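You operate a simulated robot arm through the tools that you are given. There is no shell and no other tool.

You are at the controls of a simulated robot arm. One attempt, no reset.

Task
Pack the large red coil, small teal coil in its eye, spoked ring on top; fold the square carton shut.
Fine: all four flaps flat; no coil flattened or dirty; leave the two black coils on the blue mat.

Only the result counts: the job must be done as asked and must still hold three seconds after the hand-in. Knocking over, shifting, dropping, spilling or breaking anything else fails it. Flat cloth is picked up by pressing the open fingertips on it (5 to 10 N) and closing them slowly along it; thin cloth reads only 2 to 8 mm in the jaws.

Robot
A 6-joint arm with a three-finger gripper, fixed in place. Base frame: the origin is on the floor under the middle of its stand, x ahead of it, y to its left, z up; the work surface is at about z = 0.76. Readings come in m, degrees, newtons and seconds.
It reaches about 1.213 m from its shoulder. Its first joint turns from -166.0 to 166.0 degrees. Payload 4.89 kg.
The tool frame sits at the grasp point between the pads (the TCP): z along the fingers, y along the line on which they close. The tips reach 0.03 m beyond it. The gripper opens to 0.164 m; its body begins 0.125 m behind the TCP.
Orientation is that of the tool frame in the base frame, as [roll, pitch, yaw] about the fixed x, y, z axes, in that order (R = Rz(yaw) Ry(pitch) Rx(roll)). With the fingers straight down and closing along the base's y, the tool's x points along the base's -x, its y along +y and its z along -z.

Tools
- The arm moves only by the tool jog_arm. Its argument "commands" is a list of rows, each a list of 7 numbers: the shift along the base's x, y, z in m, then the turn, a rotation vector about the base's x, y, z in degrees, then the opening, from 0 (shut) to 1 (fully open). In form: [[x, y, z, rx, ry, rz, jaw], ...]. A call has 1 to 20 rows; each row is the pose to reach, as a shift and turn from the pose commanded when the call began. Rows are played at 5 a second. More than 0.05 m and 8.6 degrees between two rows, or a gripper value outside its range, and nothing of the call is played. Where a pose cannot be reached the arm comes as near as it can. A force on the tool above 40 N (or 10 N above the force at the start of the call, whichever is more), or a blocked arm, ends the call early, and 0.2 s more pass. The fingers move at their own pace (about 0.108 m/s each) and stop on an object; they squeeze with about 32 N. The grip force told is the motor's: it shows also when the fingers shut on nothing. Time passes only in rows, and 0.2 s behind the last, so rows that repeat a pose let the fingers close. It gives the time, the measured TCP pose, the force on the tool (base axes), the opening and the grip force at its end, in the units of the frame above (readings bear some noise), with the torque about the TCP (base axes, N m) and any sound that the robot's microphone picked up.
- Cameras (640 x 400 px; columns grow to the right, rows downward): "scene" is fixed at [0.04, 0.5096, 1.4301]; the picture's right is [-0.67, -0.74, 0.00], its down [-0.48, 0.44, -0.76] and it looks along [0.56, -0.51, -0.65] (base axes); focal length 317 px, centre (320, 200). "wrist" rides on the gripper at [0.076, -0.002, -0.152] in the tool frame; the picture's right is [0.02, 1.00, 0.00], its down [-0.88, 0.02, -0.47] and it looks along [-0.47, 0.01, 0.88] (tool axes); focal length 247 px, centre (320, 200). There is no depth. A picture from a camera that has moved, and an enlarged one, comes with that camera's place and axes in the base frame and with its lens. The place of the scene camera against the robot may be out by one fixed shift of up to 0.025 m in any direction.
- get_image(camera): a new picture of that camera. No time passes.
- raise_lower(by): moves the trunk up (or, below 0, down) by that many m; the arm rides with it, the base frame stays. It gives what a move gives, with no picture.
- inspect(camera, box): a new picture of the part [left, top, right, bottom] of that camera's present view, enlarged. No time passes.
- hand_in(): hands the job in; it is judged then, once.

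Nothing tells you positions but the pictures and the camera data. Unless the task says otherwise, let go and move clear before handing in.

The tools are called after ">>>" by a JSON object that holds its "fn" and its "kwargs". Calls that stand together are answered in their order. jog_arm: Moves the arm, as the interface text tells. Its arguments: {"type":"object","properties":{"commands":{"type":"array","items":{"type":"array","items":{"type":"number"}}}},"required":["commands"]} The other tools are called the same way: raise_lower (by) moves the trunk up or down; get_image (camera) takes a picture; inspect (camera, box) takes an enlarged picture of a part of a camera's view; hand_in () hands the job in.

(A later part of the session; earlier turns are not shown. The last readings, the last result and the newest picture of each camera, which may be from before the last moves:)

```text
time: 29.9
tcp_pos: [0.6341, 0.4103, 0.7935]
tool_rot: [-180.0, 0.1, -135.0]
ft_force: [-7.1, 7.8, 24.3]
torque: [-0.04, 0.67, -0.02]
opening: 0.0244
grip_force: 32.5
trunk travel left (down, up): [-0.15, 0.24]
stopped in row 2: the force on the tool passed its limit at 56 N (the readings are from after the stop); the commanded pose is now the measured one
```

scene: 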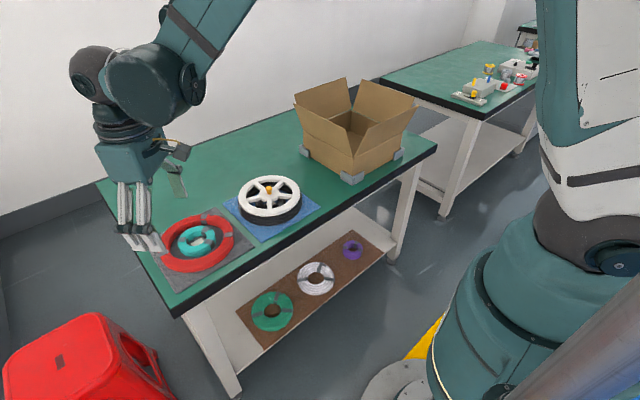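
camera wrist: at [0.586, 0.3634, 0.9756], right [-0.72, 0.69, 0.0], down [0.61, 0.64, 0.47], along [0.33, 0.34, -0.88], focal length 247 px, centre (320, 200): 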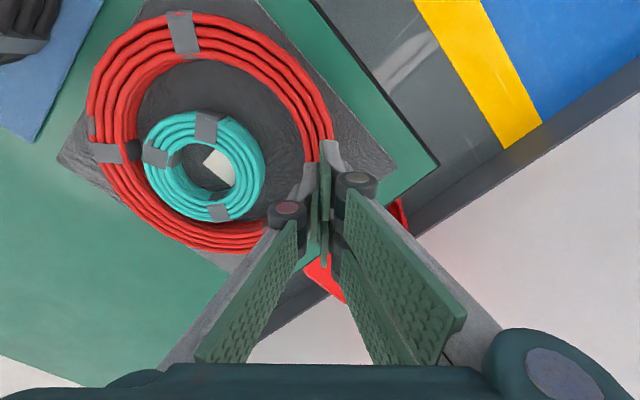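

>>> {"fn": "get_image", "kwargs": {"camera": "wrist"}}

>>> {"fn": "inspect", "kwargs": {"camera": "scene", "box": [120, 190, 270, 300]}}

```text
taken
camera wrist: at [0.5802, 0.3558, 0.9449], right [-0.72, 0.69, 0.0], down [0.61, 0.64, 0.47], along [0.33, 0.34, -0.88], focal length 247 px, centre (320, 200)
```

wrist: 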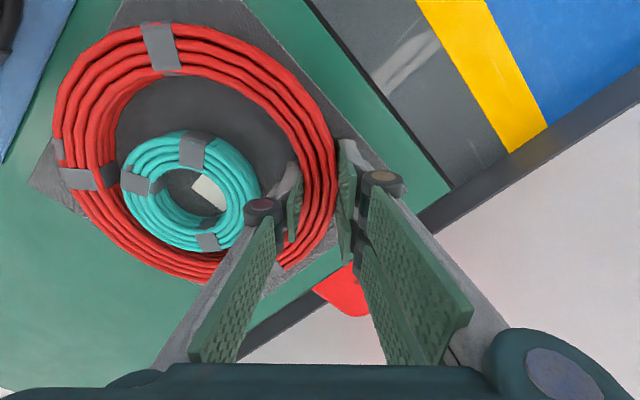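

```text
3.64 times, centred on (195, 245) of scene
camera zoom: at [0.04, 0.5096, 1.4301], right [-0.67, -0.74, 0.0], down [-0.48, 0.44, -0.76], along [0.56, -0.51, -0.65], focal length 1153 px, centre (774, 36)
```

zoom: 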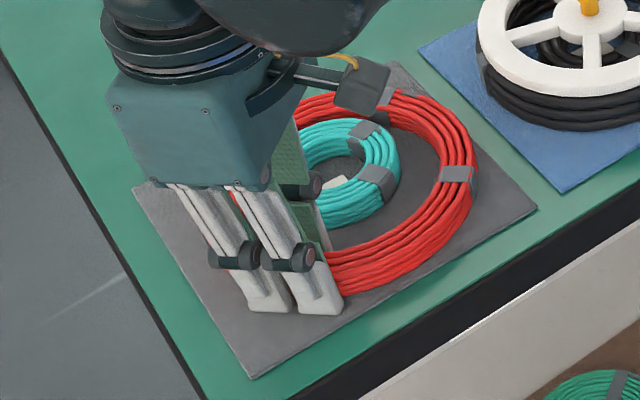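

The fingertips reached the mat (TCP z ≈ 0.793), and the jaws are now closed low around the red bundle at 24 mm. I'll relieve the pressure, keep the grip and lift in very small steps to read the load.

>>> {"fn": "jog_arm", "kwargs": {"commands": [[0, 0, 0.001, 0, 0, 0, 0.0], [0, 0, 0.002, 0, 0, 0, 0.0], [0, 0, 0.003, 0, 0, 0, 0.0], [0, 0, 0.003, 0, 0, 0, 0.0]]}}

```text
time: 30.9
tcp_pos: [0.6349, 0.4087, 0.7931]
tool_rot: [179.9, 0.0, -135.1]
ft_force: [0.1, 0.1, -0.2]
torque: [0.09, 0.1, -0.01]
opening: 0.0236
grip_force: 32.1
trunk travel left (down, up): [-0.15, 0.24]
```

>>> {"fn": "jog_arm", "kwargs": {"commands": [[0, 0, 0.002, 0, 0, 0, 0.0], [0, 0, 0.004, 0, 0, 0, 0.0], [0, 0, 0.006, 0, 0, 0, 0.0]]}}

```text
time: 31.8
tcp_pos: [0.6347, 0.4092, 0.8014]
tool_rot: [180.0, 0.0, -135.1]
ft_force: [0.8, 0.9, -1.9]
torque: [0.07, 0.12, 0.02]
opening: 0.0238
grip_force: 32.0
trunk travel left (down, up): [-0.15, 0.24]
```

>>> {"fn": "jog_arm", "kwargs": {"commands": [[0, 0, 0.003, 0, 0, 0, 0.0], [0, 0, 0.006, 0, 0, 0, 0.0], [0, 0, 0.01, 0, 0, 0, 0.0]]}}

>>> {"fn": "get_image", "kwargs": {"camera": "wrist"}}

>>> {"fn": "inspect", "kwargs": {"camera": "scene", "box": [120, 190, 270, 300]}}

```text
time: 32.5
tcp_pos: [0.6344, 0.4099, 0.8115]
tool_rot: [-179.9, 0.0, -135.2]
ft_force: [0.7, 1.0, -2.6]
torque: [0.09, 0.13, 0.0]
opening: 0.0238
grip_force: 32.1
trunk travel left (down, up): [-0.15, 0.24]
```

```text
taken
camera wrist: at [0.5814, 0.3561, 0.9628], right [-0.72, 0.69, 0.0], down [0.61, 0.64, 0.47], along [0.33, 0.34, -0.88], focal length 247 px, centre (320, 200)
```

wrist: 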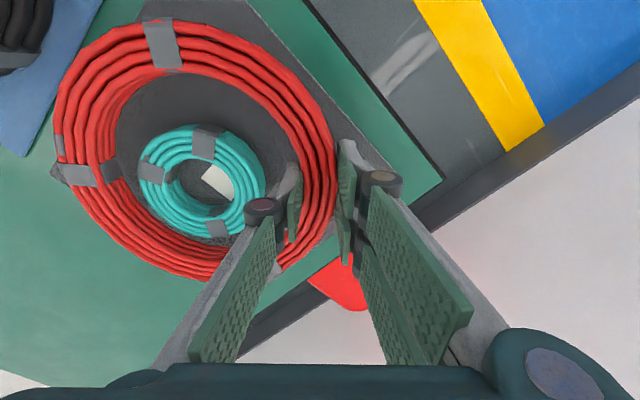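

```text
3.64 times, centred on (195, 245) of scene
camera zoom: at [0.04, 0.5096, 1.4301], right [-0.67, -0.74, 0.0], down [-0.48, 0.44, -0.76], along [0.56, -0.51, -0.65], focal length 1153 px, centre (774, 36)
```

zoom: 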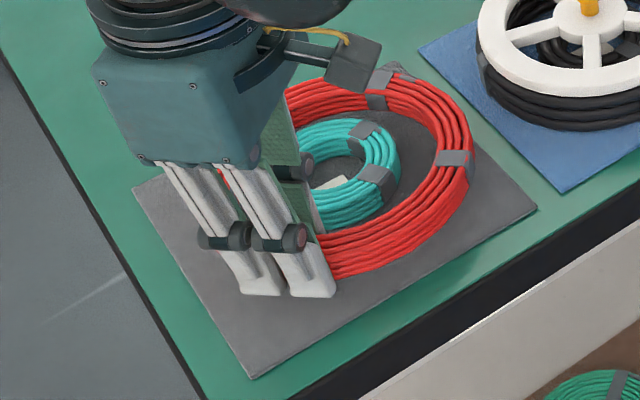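

The red coil is off the mat at about 2.6 N and held level, and teal stayed put. I'll lift smoothly to a safe height.

>>> {"fn": "jog_arm", "kwargs": {"commands": [[0, 0, 0.008, 0, 0, 0, 0.0], [0, 0, 0.02, 0, 0, 0, 0.0], [0, 0, 0.035, 0, 0, 0, 0.0], [0, 0, 0.052, 0, 0, 0, 0.0], [0, 0, 0.072, 0, 0, 0, 0.0], [0, 0, 0.094, 0, 0, 0, 0.0], [0, 0, 0.118, 0, 0, 0, 0.0], [0, 0, 0.142, 0, 0, 0, 0.0], [0, 0, 0.166, 0, 0, 0, 0.0], [0, 0, 0.19, 0, 0, 0, 0.0], [0, 0, 0.214, 0, 0, 0, 0.0], [0, 0, 0.236, 0, 0, 0, 0.0], [0, 0, 0.254, 0, 0, 0, 0.0], [0, 0, 0.266, 0, 0, 0, 0.0], [0, 0, 0.27, 0, 0, 0, 0.0], [0, 0, 0.27, 0, 0, 0, 0.0]]}}

>>> {"fn": "get_image", "kwargs": {"camera": "wrist"}}

>>> {"fn": "get_image", "kwargs": {"camera": "scene"}}

```text
time: 36.0
tcp_pos: [0.6347, 0.4095, 1.0791]
tool_rot: [180.0, 0.1, -135.1]
ft_force: [0.1, 1.1, -2.7]
torque: [0.09, 0.1, 0.04]
opening: 0.024
grip_force: 32.1
trunk travel left (down, up): [-0.15, 0.24]
```

```text
taken
camera wrist: at [0.5814, 0.3556, 1.2321], right [-0.72, 0.69, 0.0], down [0.61, 0.64, 0.47], along [0.33, 0.34, -0.88], focal length 247 px, centre (320, 200)
```

wrist: 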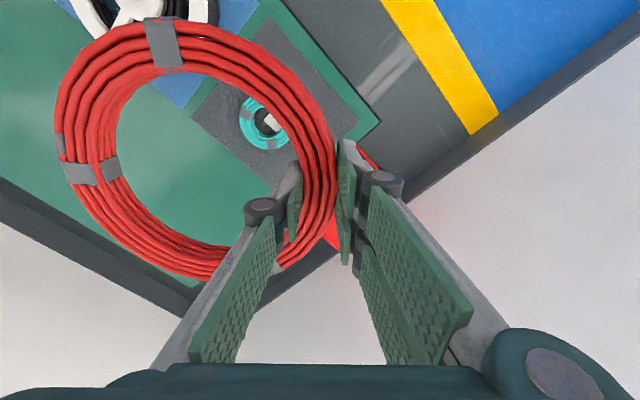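

```text
taken
```

scene: 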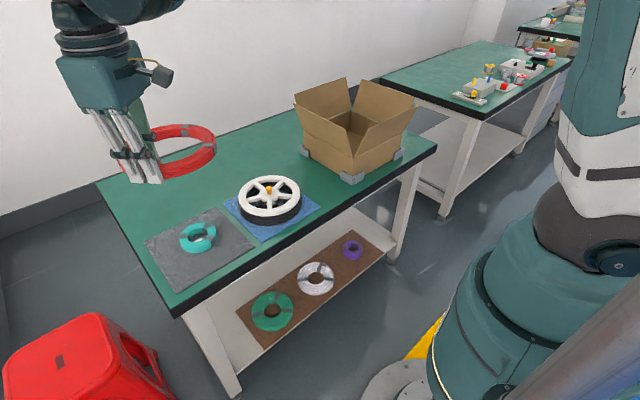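

The red coil hangs level with its centre about (0.055, -0.063) from the TCP, so the TCP should go to (0.684, -0.215) to centre it in the carton. I'll carry it across smoothly at z≈1.08.

>>> {"fn": "jog_arm", "kwargs": {"commands": [[0.0011, -0.0137, 0, 0, 0, 0, 0], [0.003, -0.0377, 0, 0, 0, 0, 0], [0.0057, -0.072, 0, 0, 0, 0, 0], [0.0084, -0.1063, 0, 0, 0, 0, 0], [0.0112, -0.1406, 0, 0, 0, 0, 0], [0.0139, -0.1749, 0, 0, 0, 0, 0], [0.0166, -0.2092, 0, 0, 0, 0, 0], [0.0193, -0.2435, 0, 0, 0, 0, 0], [0.022, -0.2778, 0, 0, 0, 0, 0], [0.0248, -0.312, 0, 0, 0, 0, 0], [0.0275, -0.3463, 0, 0, 0, 0, 0], [0.0302, -0.3806, 0, 0, 0, 0, 0], [0.0329, -0.4149, 0, 0, 0, 0, 0], [0.0356, -0.4492, 0, 0, 0, 0, 0], [0.0383, -0.4835, 0, 0, 0, 0, 0], [0.0411, -0.5178, 0, 0, 0, 0, 0], [0.0438, -0.5521, 0, 0, 0, 0, 0], [0.0465, -0.5864, 0, 0, 0, 0, 0], [0.0484, -0.6104, 0, 0, 0, 0, 0], [0.0495, -0.6241, 0, 0, 0, 0, 0]]}}

>>> {"fn": "get_image", "kwargs": {"camera": "wrist"}}

>>> {"fn": "get_image", "kwargs": {"camera": "scene"}}

```text
time: 40.1
tcp_pos: [0.6843, -0.2151, 1.081]
tool_rot: [-180.0, 0.1, -135.1]
ft_force: [1.1, -0.7, -1.3]
torque: [0.07, 0.09, -0.02]
opening: 0.0237
grip_force: 32.2
trunk travel left (down, up): [-0.15, 0.24]
```

```text
taken
camera wrist: at [0.63, -0.2691, 1.2325], right [-0.72, 0.69, 0.0], down [0.61, 0.64, 0.47], along [0.33, 0.34, -0.88], focal length 247 px, centre (320, 200)
```

wrist: 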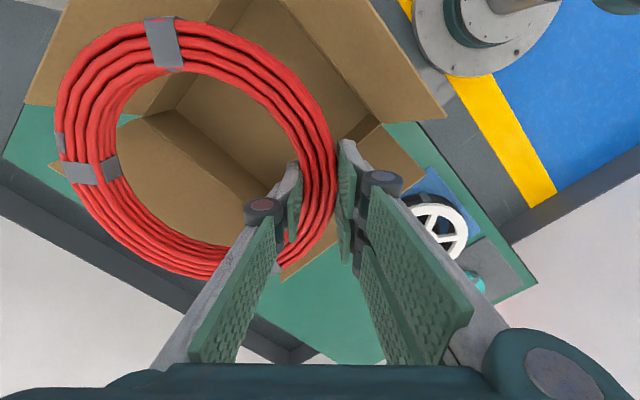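

```text
taken
```

scene: 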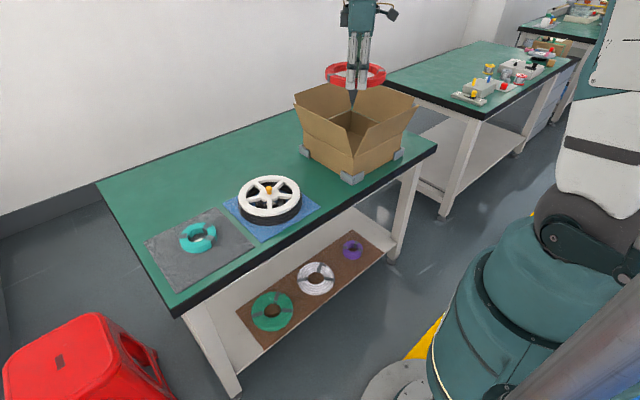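

>>> {"fn": "jog_arm", "kwargs": {"commands": [[0, 0, -0.015, 0, 0, 0, 0], [0, 0, -0.04, 0, 0, 0, 0], [0, 0, -0.07, 0, 0, 0, 0], [0, 0, -0.1, 0, 0, 0, 0], [0, 0, -0.13, 0, 0, 0, 0], [0, 0, -0.16, 0, 0, 0, 0], [0, 0, -0.18, 0, 0, 0, 0], [0, 0, -0.19, 0, 0, 0, 0], [0, 0, -0.19, 0, 0, 0, 0]]}}

>>> {"fn": "get_image", "kwargs": {"camera": "wrist"}}

>>> {"fn": "inspect", "kwargs": {"camera": "scene", "box": [270, 20, 450, 200]}}

```text
time: 42.1
tcp_pos: [0.6842, -0.2172, 0.8911]
tool_rot: [180.0, 0.0, -135.1]
ft_force: [0.2, -0.2, -3.1]
torque: [0.15, 0.16, 0.0]
opening: 0.0238
grip_force: 32.4
trunk travel left (down, up): [-0.15, 0.24]
```

```text
taken
camera wrist: at [0.63, -0.2703, 1.0437], right [-0.72, 0.69, 0.0], down [0.61, 0.64, 0.47], along [0.33, 0.34, -0.88], focal length 247 px, centre (320, 200)
```

wrist: 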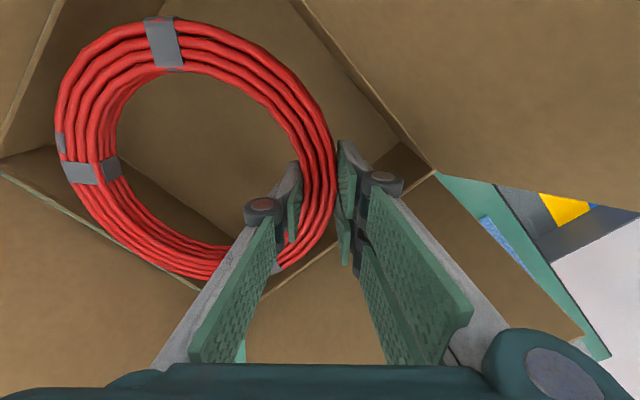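

```text
2.22 times, centred on (360, 110) of scene
camera zoom: at [0.04, 0.5096, 1.4301], right [-0.67, -0.74, 0.0], down [-0.48, 0.44, -0.76], along [0.56, -0.51, -0.65], focal length 705 px, centre (231, 400)
```

zoom: 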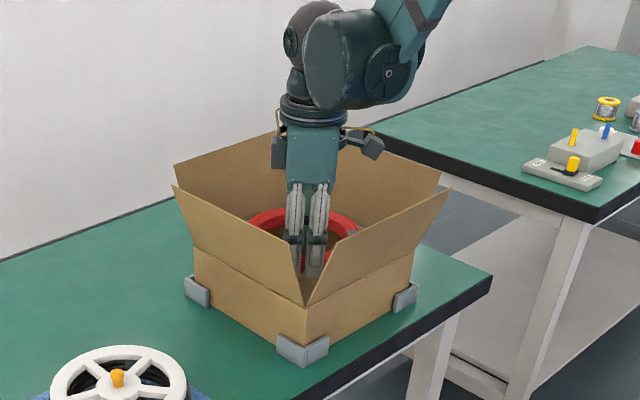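

>>> {"fn": "jog_arm", "kwargs": {"commands": [[0, 0, -0.02, 0, 0, 0, 0], [0, 0, -0.04, 0, 0, 0, 0], [0, 0, -0.06, 0, 0, 0, 0], [0, 0, -0.075, 0, 0, 0, 0], [0, 0, -0.085, 0, 0, 0, 0], [0, 0, -0.088, 0, 0, 0, 0], [0, 0, -0.088, 0, 0, 0, 0]]}}

>>> {"fn": "get_image", "kwargs": {"camera": "wrist"}}

>>> {"fn": "inspect", "kwargs": {"camera": "scene", "box": [270, 20, 450, 200]}}

```text
time: 43.8
tcp_pos: [0.6842, -0.2159, 0.8047]
tool_rot: [-180.0, 0.0, -135.1]
ft_force: [0.3, 0.3, -1.6]
torque: [0.16, 0.1, -0.04]
opening: 0.0236
grip_force: 32.8
trunk travel left (down, up): [-0.15, 0.24]
```

```text
taken
camera wrist: at [0.6302, -0.2687, 0.9556], right [-0.72, 0.69, 0.0], down [0.61, 0.64, 0.47], along [0.33, 0.34, -0.88], focal length 247 px, centre (320, 200)
```

wrist: 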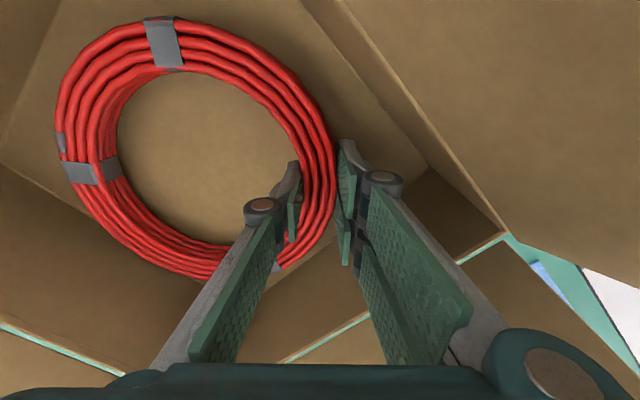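

```text
2.22 times, centred on (360, 110) of scene
camera zoom: at [0.04, 0.5096, 1.4301], right [-0.67, -0.74, 0.0], down [-0.48, 0.44, -0.76], along [0.56, -0.51, -0.65], focal length 705 px, centre (231, 400)
```

zoom: 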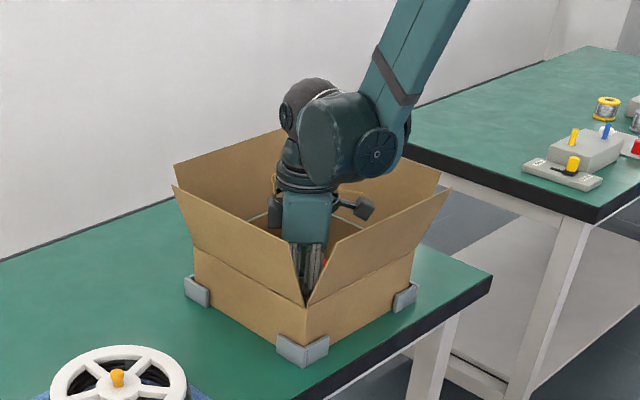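

>>> {"fn": "jog_arm", "kwargs": {"commands": [[0, 0, -0.002, 0, 0, 0, 0], [0, 0, -0.004, 0, 0, 0, 0], [0, 0, -0.004, 0, 0, 0, 0]]}}

```text
time: 44.5
tcp_pos: [0.6839, -0.215, 0.7991]
tool_rot: [180.0, 0.0, -135.1]
ft_force: [-0.1, -0.3, -2.1]
torque: [0.13, 0.08, 0.01]
opening: 0.0236
grip_force: 32.2
trunk travel left (down, up): [-0.15, 0.24]
```

>>> {"fn": "jog_arm", "kwargs": {"commands": [[0, 0, -0.001, 0, 0, 0, 0], [0, 0, -0.002, 0, 0, 0, 0], [0, 0, -0.002, 0, 0, 0, 0]]}}

```text
time: 45.4
tcp_pos: [0.6841, -0.2152, 0.797]
tool_rot: [180.0, 0.0, -135.1]
ft_force: [1.0, -0.4, -1.4]
torque: [0.09, 0.07, 0.0]
opening: 0.0234
grip_force: 31.9
trunk travel left (down, up): [-0.15, 0.24]
```

>>> {"fn": "jog_arm", "kwargs": {"commands": [[0, 0, -0.001, 0, 0, 0, 0], [0, 0, -0.0015, 0, 0, 0, 0], [0, 0, -0.0015, 0, 0, 0, 0]]}}

```text
time: 46.1
tcp_pos: [0.6848, -0.2143, 0.7955]
tool_rot: [180.0, -0.1, -135.1]
ft_force: [0.6, -0.1, -0.6]
torque: [0.04, -0.02, 0.0]
opening: 0.0238
grip_force: 31.6
trunk travel left (down, up): [-0.15, 0.24]
```

The coil is resting on the carton floor (load and torque are gone). I'll release gently and rise.

>>> {"fn": "jog_arm", "kwargs": {"commands": [[0, 0, 0, 0, 0, 0, 0.17], [0, 0, 0, 0, 0, 0, 0.22], [0, 0, 0, 0, 0, 0, 0.27], [0, 0, 0, 0, 0, 0, 0.27]]}}

>>> {"fn": "get_image", "kwargs": {"camera": "wrist"}}

```text
time: 47.1
tcp_pos: [0.6832, -0.2145, 0.7954]
tool_rot: [180.0, 0.0, -135.1]
ft_force: [-0.1, -0.5, 0.4]
torque: [0.06, -0.03, 0.02]
opening: 0.0443
grip_force: 0.1
trunk travel left (down, up): [-0.15, 0.24]
```

```text
taken
camera wrist: at [0.6303, -0.2691, 0.947], right [-0.72, 0.69, 0.0], down [0.61, 0.64, 0.47], along [0.33, 0.34, -0.88], focal length 247 px, centre (320, 200)
```

wrist: 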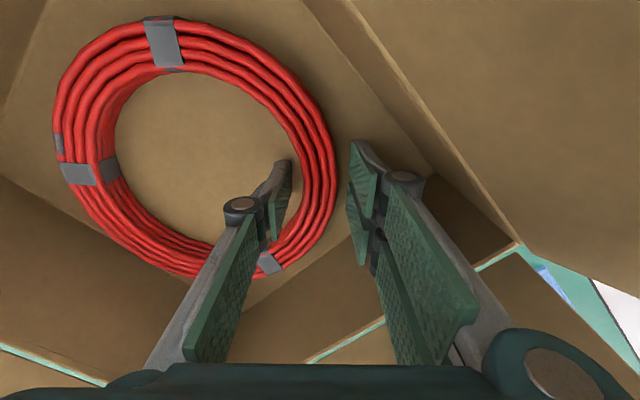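

>>> {"fn": "jog_arm", "kwargs": {"commands": [[0, 0, 0.015, 0, 0, 0, 0.27], [0, 0, 0.045, 0, 0, 0, 0.27], [0, 0, 0.085, 0, 0, 0, 0.27], [0, 0, 0.13, 0, 0, 0, 0.27], [0, 0, 0.175, 0, 0, 0, 0.27], [0, 0, 0.22, 0, 0, 0, 0.27], [0, 0, 0.265, 0, 0, 0, 0.27], [0, 0, 0.29, 0, 0, 0, 0.27], [0, 0, 0.29, 0, 0, 0, 0.27]]}}

>>> {"fn": "get_image", "kwargs": {"camera": "wrist"}}

>>> {"fn": "get_image", "kwargs": {"camera": "scene"}}

```text
time: 49.1
tcp_pos: [0.6835, -0.2138, 1.0841]
tool_rot: [-179.9, 0.0, -135.2]
ft_force: [-0.6, 0.4, 0.3]
torque: [-0.04, -0.02, 0.0]
opening: 0.0444
grip_force: 0.1
trunk travel left (down, up): [-0.15, 0.24]
```

```text
taken
camera wrist: at [0.63, -0.2677, 1.2369], right [-0.72, 0.69, 0.0], down [0.61, 0.64, 0.47], along [0.33, 0.34, -0.88], focal length 247 px, centre (320, 200)
```

wrist: 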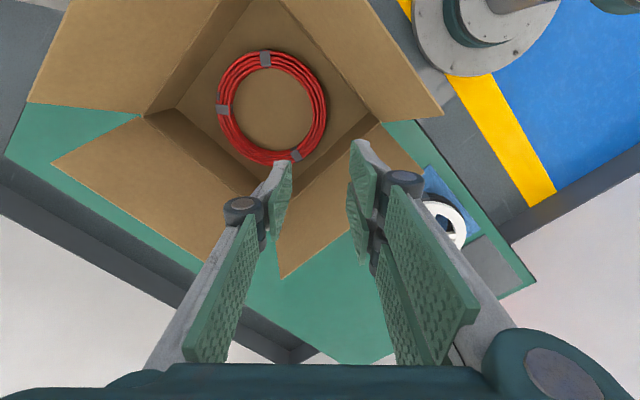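

```text
taken
```

scene: 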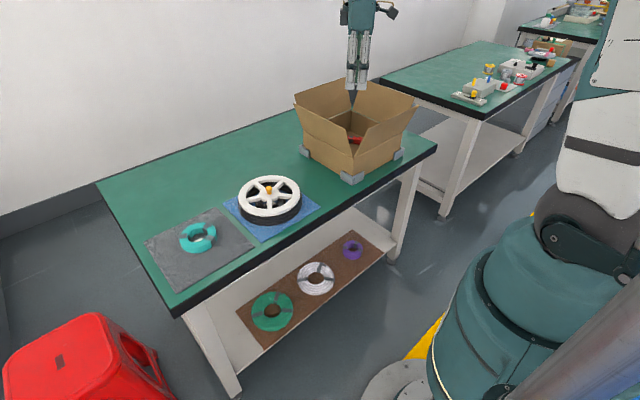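

>>> {"fn": "inspect", "kwargs": {"camera": "wrist", "box": [120, 20, 440, 220]}}

```text
2.00 times, centred on (280, 120) of wrist
camera zoom: at [0.63, -0.2677, 1.2369], right [-0.72, 0.69, 0.0], down [0.61, 0.64, 0.47], along [0.33, 0.34, -0.88], focal length 494 px, centre (400, 360)
```

zoom: 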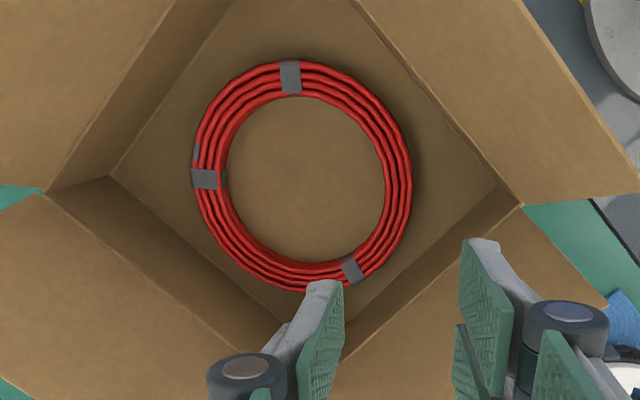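

The red coil sits well centred in the carton at (0.740, -0.277). Now back for the teal coil.

>>> {"fn": "jog_arm", "kwargs": {"commands": [[0, 0.025, 0, 0, 0, 0, 0.305], [0, 0.065, 0, 0, 0, 0, 0.305], [0, 0.11, 0, 0, 0, 0, 0.305], [0, 0.155, 0, 0, 0, 0, 0.305], [0, 0.2, 0, 0, 0, 0, 0.305], [0, 0.245, 0, 0, 0, 0, 0.305], [0, 0.29, 0, 0, 0, 0, 0.305], [0, 0.335, -0.01, 0, 0, 0, 0.305], [0, 0.38, -0.02, 0, 0, 0, 0.305], [0, 0.425, -0.04, 0, 0, 0, 0.305], [0, 0.47, -0.06, 0, 0, 0, 0.305], [0, 0.513, -0.08, 0, 0, 0, 0.305], [0, 0.555, -0.1, 0, 0, 0, 0.305], [0.001, 0.58, -0.12, 0, 0, 0, 0.305], [0.001, 0.59, -0.14, 0, 0, 0, 0.305], [0.001, 0.59, -0.14, 0, 0, 0, 0.305]]}}

>>> {"fn": "get_image", "kwargs": {"camera": "wrist"}}

>>> {"fn": "inspect", "kwargs": {"camera": "wrist", "box": [180, 60, 420, 210]}}

```text
time: 52.5
tcp_pos: [0.6855, 0.3759, 0.9453]
tool_rot: [-180.0, 0.0, -135.1]
ft_force: [-0.3, 0.1, 0.0]
torque: [-0.05, 0.07, 0.01]
opening: 0.0499
grip_force: 0.1
trunk travel left (down, up): [-0.15, 0.24]
```

```text
taken
camera wrist: at [0.6317, 0.3221, 1.0974], right [-0.72, 0.69, 0.0], down [0.61, 0.64, 0.47], along [0.33, 0.34, -0.88], focal length 247 px, centre (320, 200)
```

wrist: 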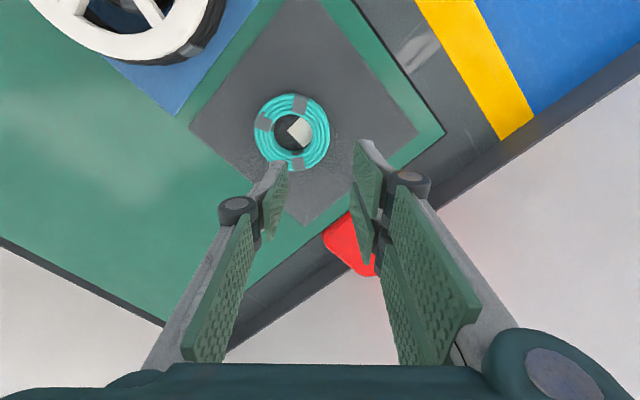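

```text
2.67 times, centred on (300, 135) of wrist
camera zoom: at [0.6317, 0.3221, 1.0974], right [-0.72, 0.69, 0.0], down [0.61, 0.64, 0.47], along [0.33, 0.34, -0.88], focal length 659 px, centre (373, 373)
```

zoom: 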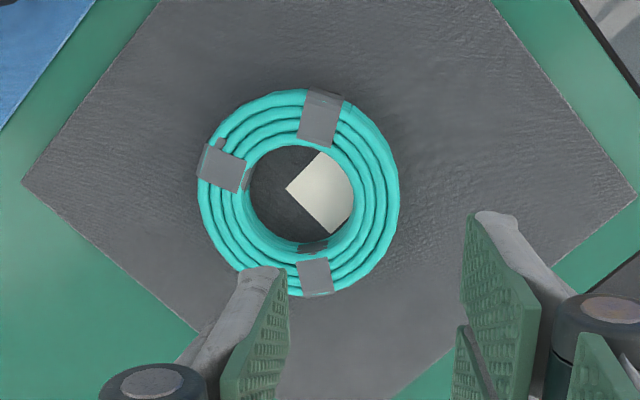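

Teal's centre is (0.7095, 0.3515). I'll lower the jaws with the single finger inside its eye and the pair outside.

>>> {"fn": "jog_arm", "kwargs": {"commands": [[0.001, -0.001, -0.03, 0, 0, 0, 0.305], [0.001, -0.001, -0.065, 0, 0, 0, 0.305], [0.001, -0.001, -0.095, 0, 0, 0, 0.305], [0.001, -0.001, -0.105, 0, 0, 0, 0.305], [0.001, -0.001, -0.105, 0, 0, 0, 0.305]]}}

>>> {"fn": "inspect", "kwargs": {"camera": "wrist", "box": [160, 60, 440, 260]}}

```text
time: 53.8
tcp_pos: [0.6855, 0.3724, 0.8419]
tool_rot: [-180.0, -0.1, -135.0]
ft_force: [0.0, -0.2, 0.4]
torque: [-0.04, 0.05, 0.01]
opening: 0.0498
grip_force: 0.0
trunk travel left (down, up): [-0.15, 0.24]
```

```text
2.00 times, centred on (300, 160) of wrist
camera zoom: at [0.632, 0.3202, 0.9927], right [-0.72, 0.69, 0.0], down [0.61, 0.64, 0.47], along [0.33, 0.34, -0.88], focal length 494 px, centre (360, 280)
```

zoom: 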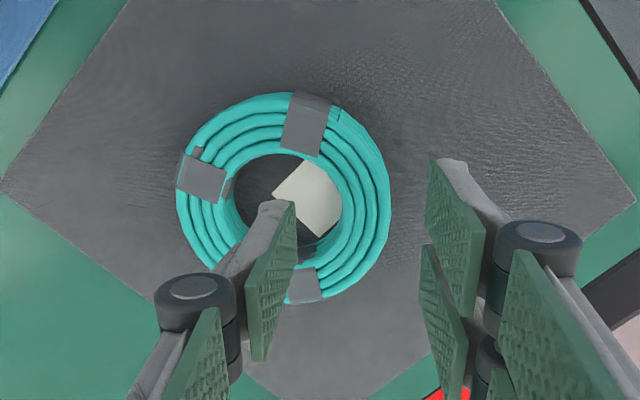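

>>> {"fn": "jog_arm", "kwargs": {"commands": [[0, 0.001, -0.015, 0, 0, 0, 0.305], [0, 0.001, -0.03, 0, 0, 0, 0.305], [0, 0.001, -0.04, 0, 0, 0, 0.305], [0, 0.001, -0.044, 0, 0, 0, 0.305], [0, 0.001, -0.044, 0, 0, 0, 0.305]]}}

>>> {"fn": "inspect", "kwargs": {"camera": "wrist", "box": [160, 60, 440, 260]}}

```text
time: 55.0
tcp_pos: [0.6869, 0.3757, 0.7944]
tool_rot: [-179.9, 0.0, -135.1]
ft_force: [0.9, -0.1, 0.6]
torque: [-0.02, 0.01, 0.02]
opening: 0.05
grip_force: 0.0
trunk travel left (down, up): [-0.15, 0.24]
```

```text
2.00 times, centred on (300, 160) of wrist
camera zoom: at [0.633, 0.3215, 0.9475], right [-0.72, 0.69, 0.0], down [0.61, 0.64, 0.47], along [0.33, 0.34, -0.88], focal length 494 px, centre (360, 280)
```

zoom: 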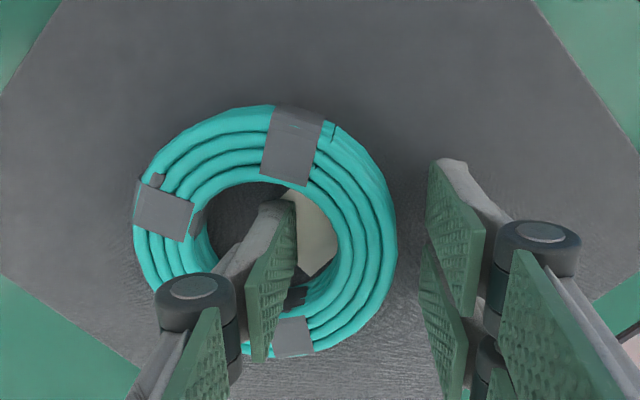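

>>> {"fn": "jog_arm", "kwargs": {"commands": [[0, 0, 0, 0, 0, 0, 0.25], [0, 0, 0, 0, 0, 0, 0.2], [0, 0, 0, 0, 0, 0, 0.15], [0, 0, 0, 0, 0, 0, 0.1], [0, 0, 0, 0, 0, 0, 0.0], [0, 0, 0, 0, 0, 0, 0.0]]}}

>>> {"fn": "inspect", "kwargs": {"camera": "wrist", "box": [160, 60, 440, 260]}}

```text
time: 56.4
tcp_pos: [0.6866, 0.3746, 0.7961]
tool_rot: [180.0, 0.0, -135.1]
ft_force: [0.0, 0.3, 0.4]
torque: [0.03, 0.05, 0.0]
opening: 0.0227
grip_force: 32.0
trunk travel left (down, up): [-0.15, 0.24]
```

```text
2.00 times, centred on (300, 160) of wrist
camera zoom: at [0.6329, 0.3215, 0.9476], right [-0.72, 0.69, 0.0], down [0.61, 0.64, 0.47], along [0.33, 0.34, -0.88], focal length 494 px, centre (360, 280)
```

zoom: 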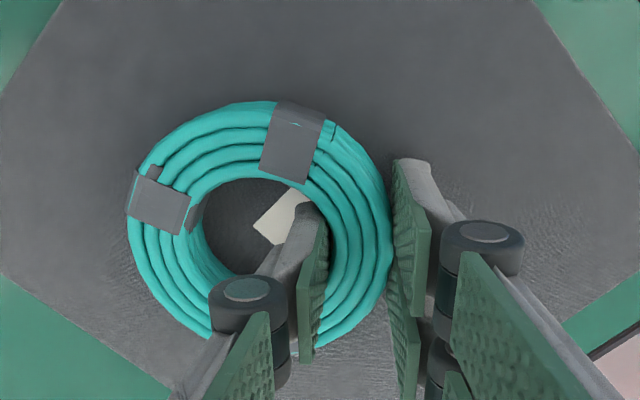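

Gripped at 22.7 mm. I'll lift in small steps and watch for slip.

>>> {"fn": "jog_arm", "kwargs": {"commands": [[0, 0, 0.002, 0, 0, 0, 0.0], [0, 0, 0.004, 0, 0, 0, 0.0], [0, 0, 0.007, 0, 0, 0, 0.0], [0, 0, 0.01, 0, 0, 0, 0.0]]}}

>>> {"fn": "inspect", "kwargs": {"camera": "scene", "box": [120, 190, 270, 300]}}

```text
time: 57.4
tcp_pos: [0.6873, 0.3753, 0.8058]
tool_rot: [180.0, 0.0, -135.1]
ft_force: [0.0, 0.0, -0.8]
torque: [-0.01, 0.05, -0.03]
opening: 0.0227
grip_force: 31.6
trunk travel left (down, up): [-0.15, 0.24]
```

```text
3.64 times, centred on (195, 245) of scene
camera zoom: at [0.04, 0.5096, 1.4301], right [-0.67, -0.74, 0.0], down [-0.48, 0.44, -0.76], along [0.56, -0.51, -0.65], focal length 1153 px, centre (774, 36)
```

zoom: 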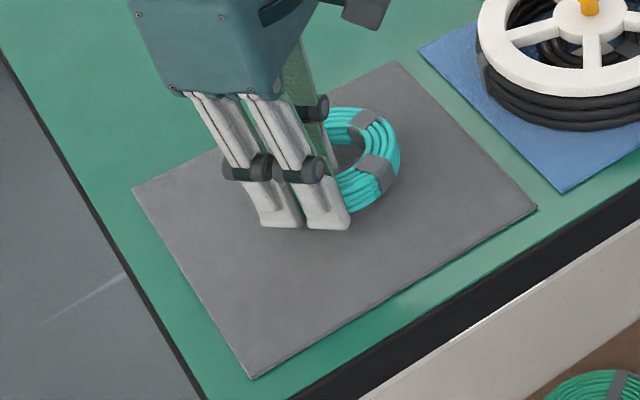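

>>> {"fn": "jog_arm", "kwargs": {"commands": [[0, 0, 0.008, 0, 0, 0, 0.0], [0, 0, 0.02, 0, 0, 0, 0.0], [0, 0, 0.035, 0, 0, 0, 0.0], [0, 0, 0.052, 0, 0, 0, 0.0], [0, 0, 0.072, 0, 0, 0, 0.0], [0, 0, 0.094, 0, 0, 0, 0.0], [0, 0, 0.118, 0, 0, 0, 0.0], [0, 0, 0.142, 0, 0, 0, 0.0], [0, 0, 0.166, 0, 0, 0, 0.0], [0, 0, 0.19, 0, 0, 0, 0.0], [0, 0, 0.214, 0, 0, 0, 0.0], [0, 0, 0.236, 0, 0, 0, 0.0], [0, 0, 0.254, 0, 0, 0, 0.0], [0, 0, 0.268, 0, 0, 0, 0.0], [0, 0, 0.275, 0, 0, 0, 0.0], [0, 0, 0.275, 0, 0, 0, 0.0]]}}

>>> {"fn": "get_image", "kwargs": {"camera": "wrist"}}

>>> {"fn": "inspect", "kwargs": {"camera": "scene", "box": [60, 60, 260, 220]}}

```text
time: 60.8
tcp_pos: [0.6862, 0.3752, 1.0803]
tool_rot: [-180.0, 0.0, -135.1]
ft_force: [-0.3, 0.3, -1.1]
torque: [0.02, 0.02, 0.02]
opening: 0.0229
grip_force: 32.1
trunk travel left (down, up): [-0.15, 0.24]
```

```text
taken
camera wrist: at [0.6325, 0.3205, 1.2329], right [-0.72, 0.69, 0.0], down [0.61, 0.64, 0.47], along [0.33, 0.34, -0.88], focal length 247 px, centre (320, 200)
```

wrist: 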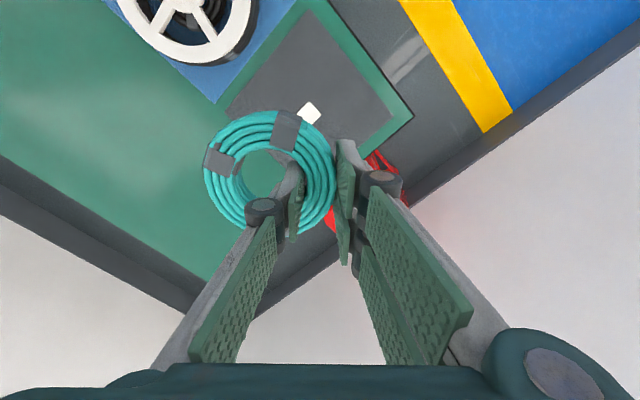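

```text
2.50 times, centred on (160, 140) of scene
camera zoom: at [0.04, 0.5096, 1.4301], right [-0.67, -0.74, 0.0], down [-0.48, 0.44, -0.76], along [0.56, -0.51, -0.65], focal length 793 px, centre (720, 350)
```

zoom: 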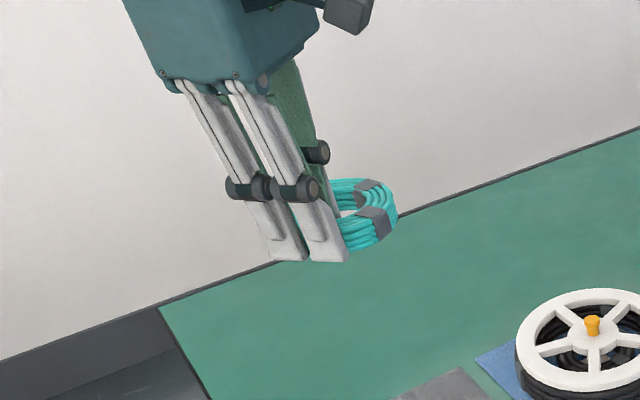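

Teal is held well, with its centre about (0.023, -0.030) from the TCP. I'll carry it to the carton, aiming about 15 mm off-centre in the red eye so the outer finger pair clears the red bundle.

>>> {"fn": "jog_arm", "kwargs": {"commands": [[0.0009, -0.0139, 0, 0, 0, 0, 0], [0.0025, -0.0382, 0, 0, 0, 0, 0], [0.0048, -0.073, 0, 0, 0, 0, 0], [0.0071, -0.1077, 0, 0, 0, 0, 0], [0.0094, -0.1425, 0, 0, 0, 0, 0], [0.0117, -0.1773, 0, 0, 0, 0, 0], [0.014, -0.212, 0, 0, 0, 0, 0], [0.0163, -0.2468, 0, 0, 0, 0, 0], [0.0186, -0.2816, 0, 0, 0, 0, 0], [0.0209, -0.3163, 0, 0, 0, 0, 0], [0.0232, -0.351, 0, 0, 0, 0, 0], [0.0255, -0.3858, 0, 0, 0, 0, 0], [0.0278, -0.4206, 0, 0, 0, 0, 0], [0.0301, -0.4553, 0, 0, 0, 0, 0], [0.0324, -0.4901, 0, 0, 0, 0, 0], [0.0347, -0.5249, 0, 0, 0, 0, 0], [0.037, -0.5596, 0, 0, 0, 0, 0], [0.0393, -0.5944, 0, 0, 0, 0, 0], [0.0409, -0.6187, 0, 0, 0, 0, 0], [0.0418, -0.6326, 0, 0, 0, 0, 0]]}}

>>> {"fn": "get_image", "kwargs": {"camera": "wrist"}}

```text
time: 65.0
tcp_pos: [0.7278, -0.2561, 1.0812]
tool_rot: [179.9, -0.1, -135.0]
ft_force: [-0.1, 0.8, -1.0]
torque: [-0.06, 0.03, -0.01]
opening: 0.0227
grip_force: 31.8
trunk travel left (down, up): [-0.15, 0.24]
```

```text
taken
camera wrist: at [0.6735, -0.3101, 1.2342], right [-0.72, 0.69, 0.0], down [0.61, 0.64, 0.47], along [0.33, 0.34, -0.88], focal length 247 px, centre (320, 200)
```

wrist: 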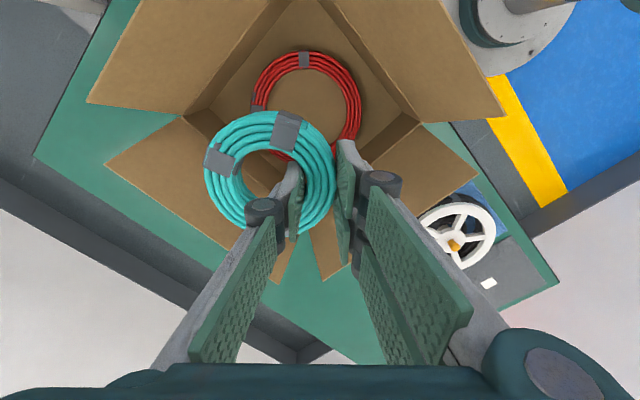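

>>> {"fn": "jog_arm", "kwargs": {"commands": [[0, 0, -0.015, 0, 0, 0, 0], [0, 0, -0.04, 0, 0, 0, 0], [0, 0, -0.07, 0, 0, 0, 0], [0, 0, -0.1, 0, 0, 0, 0], [0, 0, -0.13, 0, 0, 0, 0], [0, 0, -0.16, 0, 0, 0, 0], [0, 0, -0.19, 0, 0, 0, 0], [0, 0, -0.212, 0, 0, 0, 0], [0, 0, -0.22, 0, 0, 0, 0], [0, 0, -0.22, 0, 0, 0, 0]]}}

>>> {"fn": "get_image", "kwargs": {"camera": "wrist"}}

>>> {"fn": "inspect", "kwargs": {"camera": "scene", "box": [270, 20, 450, 200]}}

```text
time: 67.2
tcp_pos: [0.7277, -0.2572, 0.8611]
tool_rot: [179.9, 0.0, -135.1]
ft_force: [1.0, 0.3, -0.8]
torque: [0.04, 0.03, -0.01]
opening: 0.0229
grip_force: 32.0
trunk travel left (down, up): [-0.15, 0.24]
```

```text
taken
camera wrist: at [0.6742, -0.3112, 1.0127], right [-0.72, 0.69, 0.0], down [0.61, 0.64, 0.47], along [0.33, 0.34, -0.88], focal length 247 px, centre (320, 200)
```

wrist: 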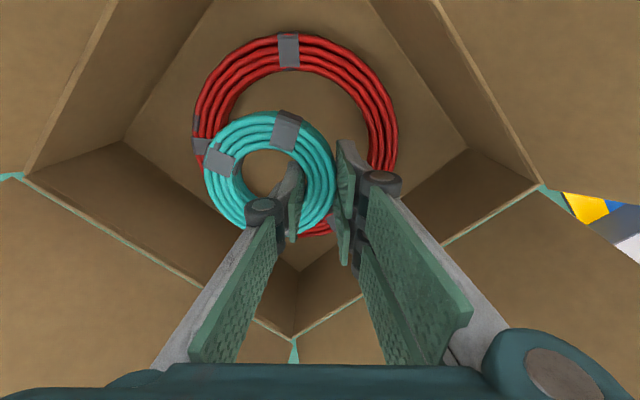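

```text
2.22 times, centred on (360, 110) of scene
camera zoom: at [0.04, 0.5096, 1.4301], right [-0.67, -0.74, 0.0], down [-0.48, 0.44, -0.76], along [0.56, -0.51, -0.65], focal length 705 px, centre (231, 400)
```

zoom: 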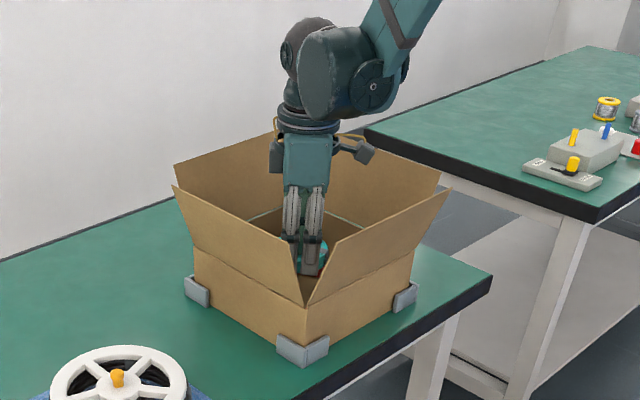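

>>> {"fn": "jog_arm", "kwargs": {"commands": [[0, 0, -0.015, 0, 0, 0, 0], [0, 0, -0.03, 0, 0, 0, 0], [0, 0, -0.045, 0, 0, 0, 0], [0, 0, -0.055, 0, 0, 0, 0], [0, 0, -0.06, 0, 0, 0, 0], [0, 0, -0.06, 0, 0, 0, 0]]}}

>>> {"fn": "inspect", "kwargs": {"camera": "wrist", "box": [140, 0, 460, 240]}}

```text
time: 68.5
tcp_pos: [0.7265, -0.2573, 0.8015]
tool_rot: [-180.0, -0.1, -135.1]
ft_force: [0.5, 0.0, -0.8]
torque: [0.03, 0.06, -0.02]
opening: 0.0229
grip_force: 31.3
trunk travel left (down, up): [-0.15, 0.24]
```

```text
1.67 times, centred on (300, 120) of wrist
camera zoom: at [0.6739, -0.3114, 0.9534], right [-0.72, 0.69, 0.0], down [0.61, 0.64, 0.47], along [0.33, 0.34, -0.88], focal length 412 px, centre (353, 333)
```

zoom: 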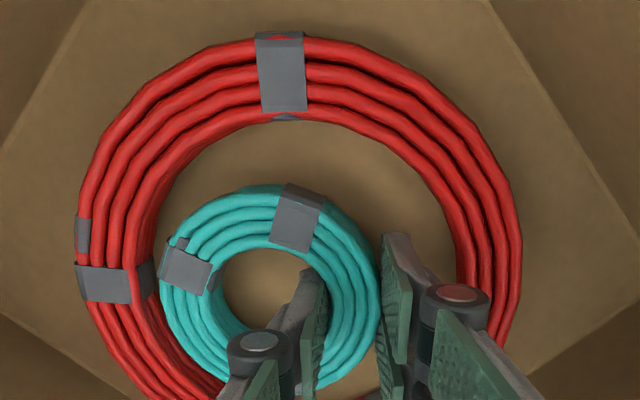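

>>> {"fn": "jog_arm", "kwargs": {"commands": [[0, 0, -0.002, 0, 0, 0, 0], [0, 0, -0.0035, 0, 0, 0, 0], [0, 0, -0.0035, 0, 0, 0, 0]]}}

```text
time: 69.3
tcp_pos: [0.7288, -0.2567, 0.7987]
tool_rot: [-180.0, 0.0, -135.1]
ft_force: [1.0, -0.4, -0.8]
torque: [0.04, 0.05, 0.03]
opening: 0.0227
grip_force: 31.8
trunk travel left (down, up): [-0.15, 0.24]
```

>>> {"fn": "jog_arm", "kwargs": {"commands": [[0, 0, -0.001, 0, 0, 0, 0], [0, 0, -0.002, 0, 0, 0, 0], [0, 0, -0.002, 0, 0, 0, 0]]}}

```text
time: 70.2
tcp_pos: [0.7277, -0.2567, 0.7965]
tool_rot: [-179.9, -0.1, -135.1]
ft_force: [5.1, -1.3, 15.0]
torque: [-0.18, -0.04, 0.02]
opening: 0.0227
grip_force: 31.7
trunk travel left (down, up): [-0.15, 0.24]
```

Contact with the floor. I'll relieve 1 mm and release.

>>> {"fn": "jog_arm", "kwargs": {"commands": [[0, 0, 0.001, 0, 0, 0, 0], [0, 0, 0.001, 0, 0, 0, 0.16], [0, 0, 0.001, 0, 0, 0, 0.19], [0, 0, 0.001, 0, 0, 0, 0.22], [0, 0, 0.001, 0, 0, 0, 0.22]]}}

>>> {"fn": "inspect", "kwargs": {"camera": "wrist", "box": [140, 0, 460, 240]}}

```text
time: 71.3
tcp_pos: [0.729, -0.2576, 0.7971]
tool_rot: [179.9, 0.0, -135.1]
ft_force: [-0.3, 0.5, -0.4]
torque: [0.01, -0.05, 0.04]
opening: 0.036
grip_force: 0.1
trunk travel left (down, up): [-0.15, 0.24]
```

```text
1.67 times, centred on (300, 120) of wrist
camera zoom: at [0.6739, -0.3111, 0.9488], right [-0.72, 0.69, 0.0], down [0.61, 0.64, 0.47], along [0.33, 0.34, -0.88], focal length 412 px, centre (353, 333)
```

zoom: 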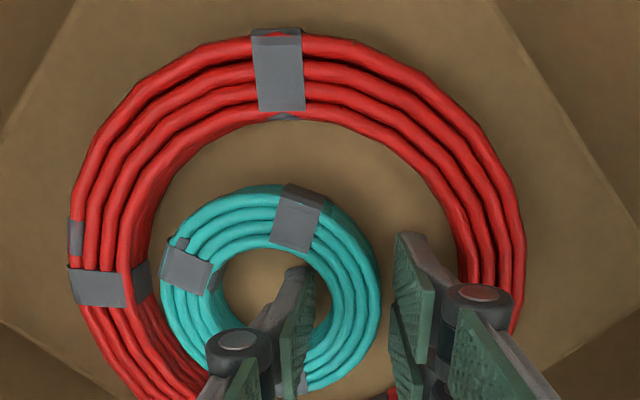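

Released cleanly with no contact. Rising out of the carton.

>>> {"fn": "jog_arm", "kwargs": {"commands": [[0, 0, 0.01, 0, 0, 0, 0.22], [0, 0, 0.03, 0, 0, 0, 0.22], [0, 0, 0.06, 0, 0, 0, 0.22], [0, 0, 0.1, 0, 0, 0, 0.22], [0, 0, 0.145, 0, 0, 0, 0.22], [0, 0, 0.19, 0, 0, 0, 0.22], [0, 0, 0.235, 0, 0, 0, 0.22], [0, 0, 0.28, 0, 0, 0, 0.22], [0, 0, 0.28, 0, 0, 0, 0.22]]}}

>>> {"fn": "get_image", "kwargs": {"camera": "wrist"}}

>>> {"fn": "inspect", "kwargs": {"camera": "wrist", "box": [180, 10, 440, 190]}}

```text
time: 73.3
tcp_pos: [0.7277, -0.2583, 1.0756]
tool_rot: [-180.0, 0.0, -135.2]
ft_force: [-0.6, 0.8, 0.3]
torque: [-0.01, -0.03, -0.01]
opening: 0.036
grip_force: 0.0
trunk travel left (down, up): [-0.15, 0.24]
```

```text
taken
camera wrist: at [0.6743, -0.3108, 1.2279], right [-0.72, 0.69, 0.0], down [0.61, 0.64, 0.47], along [0.33, 0.34, -0.88], focal length 247 px, centre (320, 200)
```

wrist: 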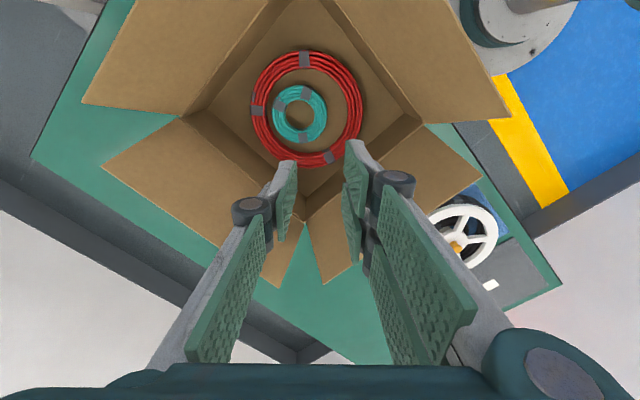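

```text
2.22 times, centred on (310, 100) of wrist
camera zoom: at [0.6743, -0.3108, 1.2279], right [-0.72, 0.69, 0.0], down [0.61, 0.64, 0.47], along [0.33, 0.34, -0.88], focal length 549 px, centre (342, 422)
```

zoom: 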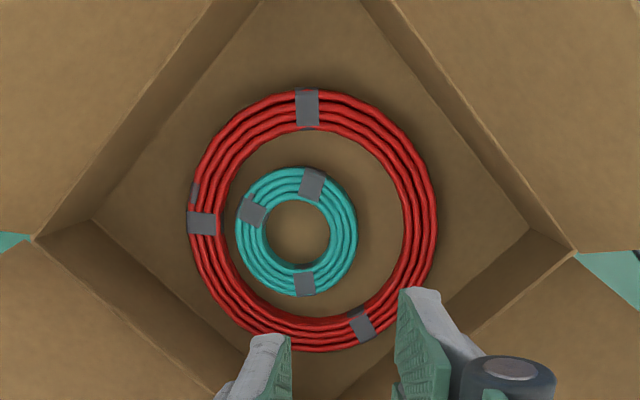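

Both coils are packed correctly. Next is the spoked ring: I'll hover over it to locate the knob precisely.

>>> {"fn": "jog_arm", "kwargs": {"commands": [[-0.002, 0.025, 0, 0, 0, 0, 0.3], [-0.006, 0.065, 0, 0, 0, 0, 0.3], [-0.01, 0.11, 0, 0, 0, 0, 0.3], [-0.015, 0.155, 0, 0, 0, 0, 0.3], [-0.02, 0.2, 0, 0, 0, 0, 0.3], [-0.025, 0.245, -0.01, 0, 0, 0, 0.3], [-0.03, 0.29, -0.03, 0, 0, 0, 0.3], [-0.034, 0.33, -0.055, 0, 0, 0, 0.3], [-0.036, 0.36, -0.085, 0, 0, 0, 0.3], [-0.036, 0.377, -0.115, 0, 0, 0, 0.3], [-0.036, 0.377, -0.115, 0, 0, 0, 0.3]]}}

>>> {"fn": "get_image", "kwargs": {"camera": "wrist"}}

>>> {"fn": "inspect", "kwargs": {"camera": "wrist", "box": [210, 50, 430, 230]}}

```text
time: 75.8
tcp_pos: [0.6923, 0.1196, 0.9583]
tool_rot: [180.0, -0.1, -135.0]
ft_force: [-0.7, 0.4, -0.6]
torque: [0.02, 0.06, 0.0]
opening: 0.0489
grip_force: 0.1
trunk travel left (down, up): [-0.15, 0.24]
```

```text
taken
camera wrist: at [0.6377, 0.0665, 1.1115], right [-0.72, 0.69, 0.0], down [0.61, 0.64, 0.47], along [0.33, 0.34, -0.88], focal length 247 px, centre (320, 200)
```

wrist: 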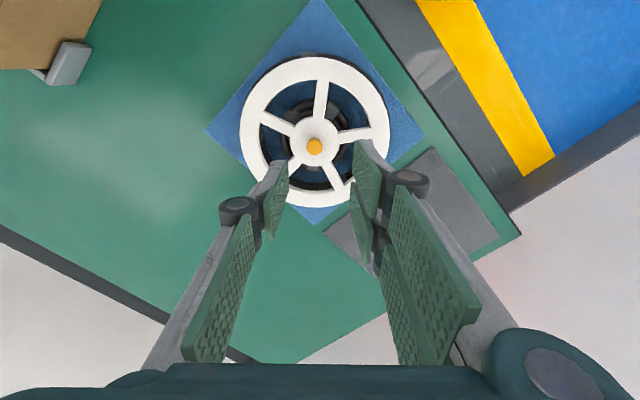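

```text
2.22 times, centred on (320, 140) of wrist
camera zoom: at [0.6377, 0.0665, 1.1115], right [-0.72, 0.69, 0.0], down [0.61, 0.64, 0.47], along [0.33, 0.34, -0.88], focal length 549 px, centre (320, 333)
```

zoom: 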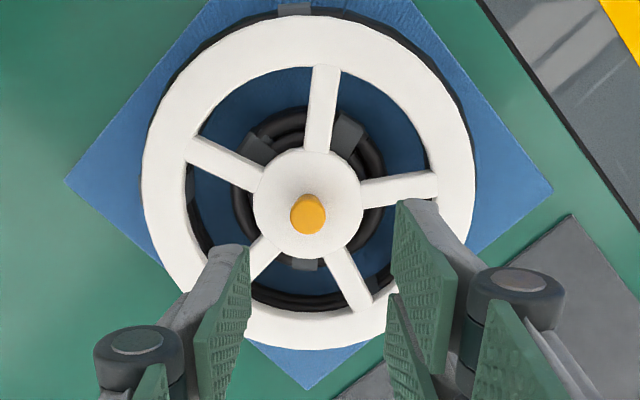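

The ring centre and knob are at about (0.698, 0.121), with the hub plane near 0.806. I'll align and descend around the knob, feeling for the hub.

>>> {"fn": "jog_arm", "kwargs": {"commands": [[0.006, 0.001, -0.02, 0, 0, 0, 0.3], [0.006, 0.001, -0.05, 0, 0, 0, 0.3], [0.006, 0.001, -0.08, 0, 0, 0, 0.3], [0.006, 0.001, -0.1, 0, 0, 0, 0.3], [0.006, 0.001, -0.108, 0, 0, 0, 0.3], [0.006, 0.001, -0.108, 0, 0, 0, 0.3]]}}

>>> {"fn": "inspect", "kwargs": {"camera": "wrist", "box": [210, 50, 430, 230]}}

>>> {"fn": "inspect", "kwargs": {"camera": "scene", "box": [190, 120, 350, 250]}}

```text
time: 77.2
tcp_pos: [0.6979, 0.1213, 0.854]
tool_rot: [179.9, 0.0, -135.1]
ft_force: [-0.1, -0.4, 0.7]
torque: [0.0, -0.04, -0.02]
opening: 0.049
grip_force: 0.0
trunk travel left (down, up): [-0.15, 0.24]
```

```text
2.22 times, centred on (320, 140) of wrist
camera zoom: at [0.6443, 0.0668, 1.0062], right [-0.72, 0.69, 0.0], down [0.61, 0.64, 0.47], along [0.33, 0.34, -0.88], focal length 549 px, centre (320, 333)
```

zoom: 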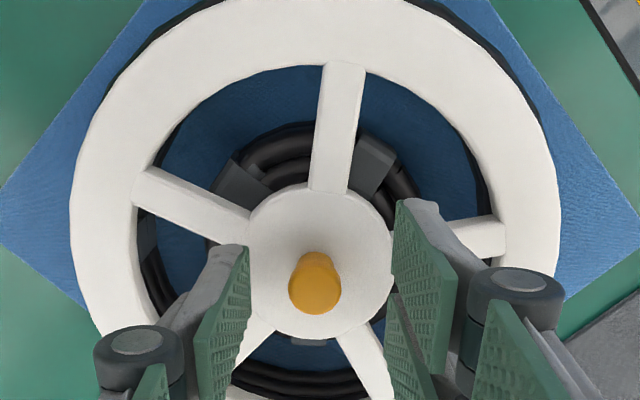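

```text
3.08 times, centred on (270, 185) of scene
camera zoom: at [0.04, 0.5096, 1.4301], right [-0.67, -0.74, 0.0], down [-0.48, 0.44, -0.76], along [0.56, -0.51, -0.65], focal length 976 px, centre (474, 246)
```

zoom: 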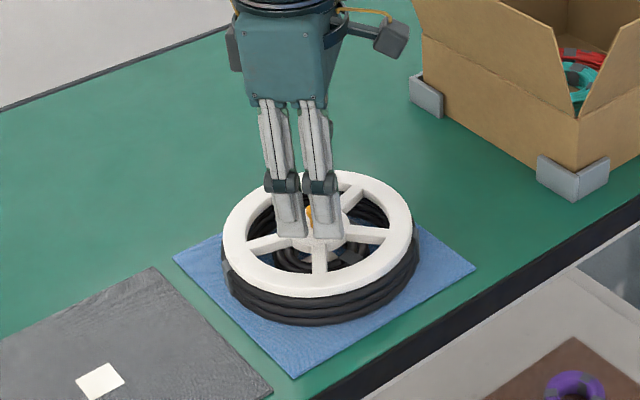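

>>> {"fn": "jog_arm", "kwargs": {"commands": [[0, 0, -0.005, 0, 0, 0, 0.3], [0, 0, -0.01, 0, 0, 0, 0.3], [0, 0, -0.01, 0, 0, 0, 0.3]]}}

>>> {"fn": "inspect", "kwargs": {"camera": "scene", "box": [220, 150, 320, 230]}}

```text
time: 78.0
tcp_pos: [0.6975, 0.1194, 0.8437]
tool_rot: [-180.0, -0.1, -135.1]
ft_force: [0.7, 0.0, -0.4]
torque: [0.0, 0.01, -0.02]
opening: 0.049
grip_force: 0.0
trunk travel left (down, up): [-0.15, 0.24]
```

```text
5.00 times, centred on (270, 190) of scene
camera zoom: at [0.04, 0.5096, 1.4301], right [-0.67, -0.74, 0.0], down [-0.48, 0.44, -0.76], along [0.56, -0.51, -0.65], focal length 1585 px, centre (570, 250)
```

zoom: 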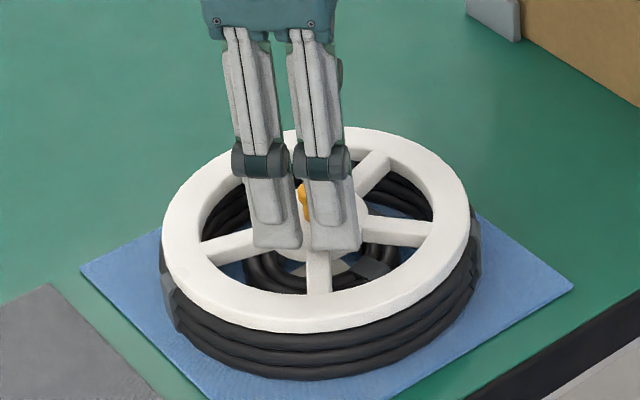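

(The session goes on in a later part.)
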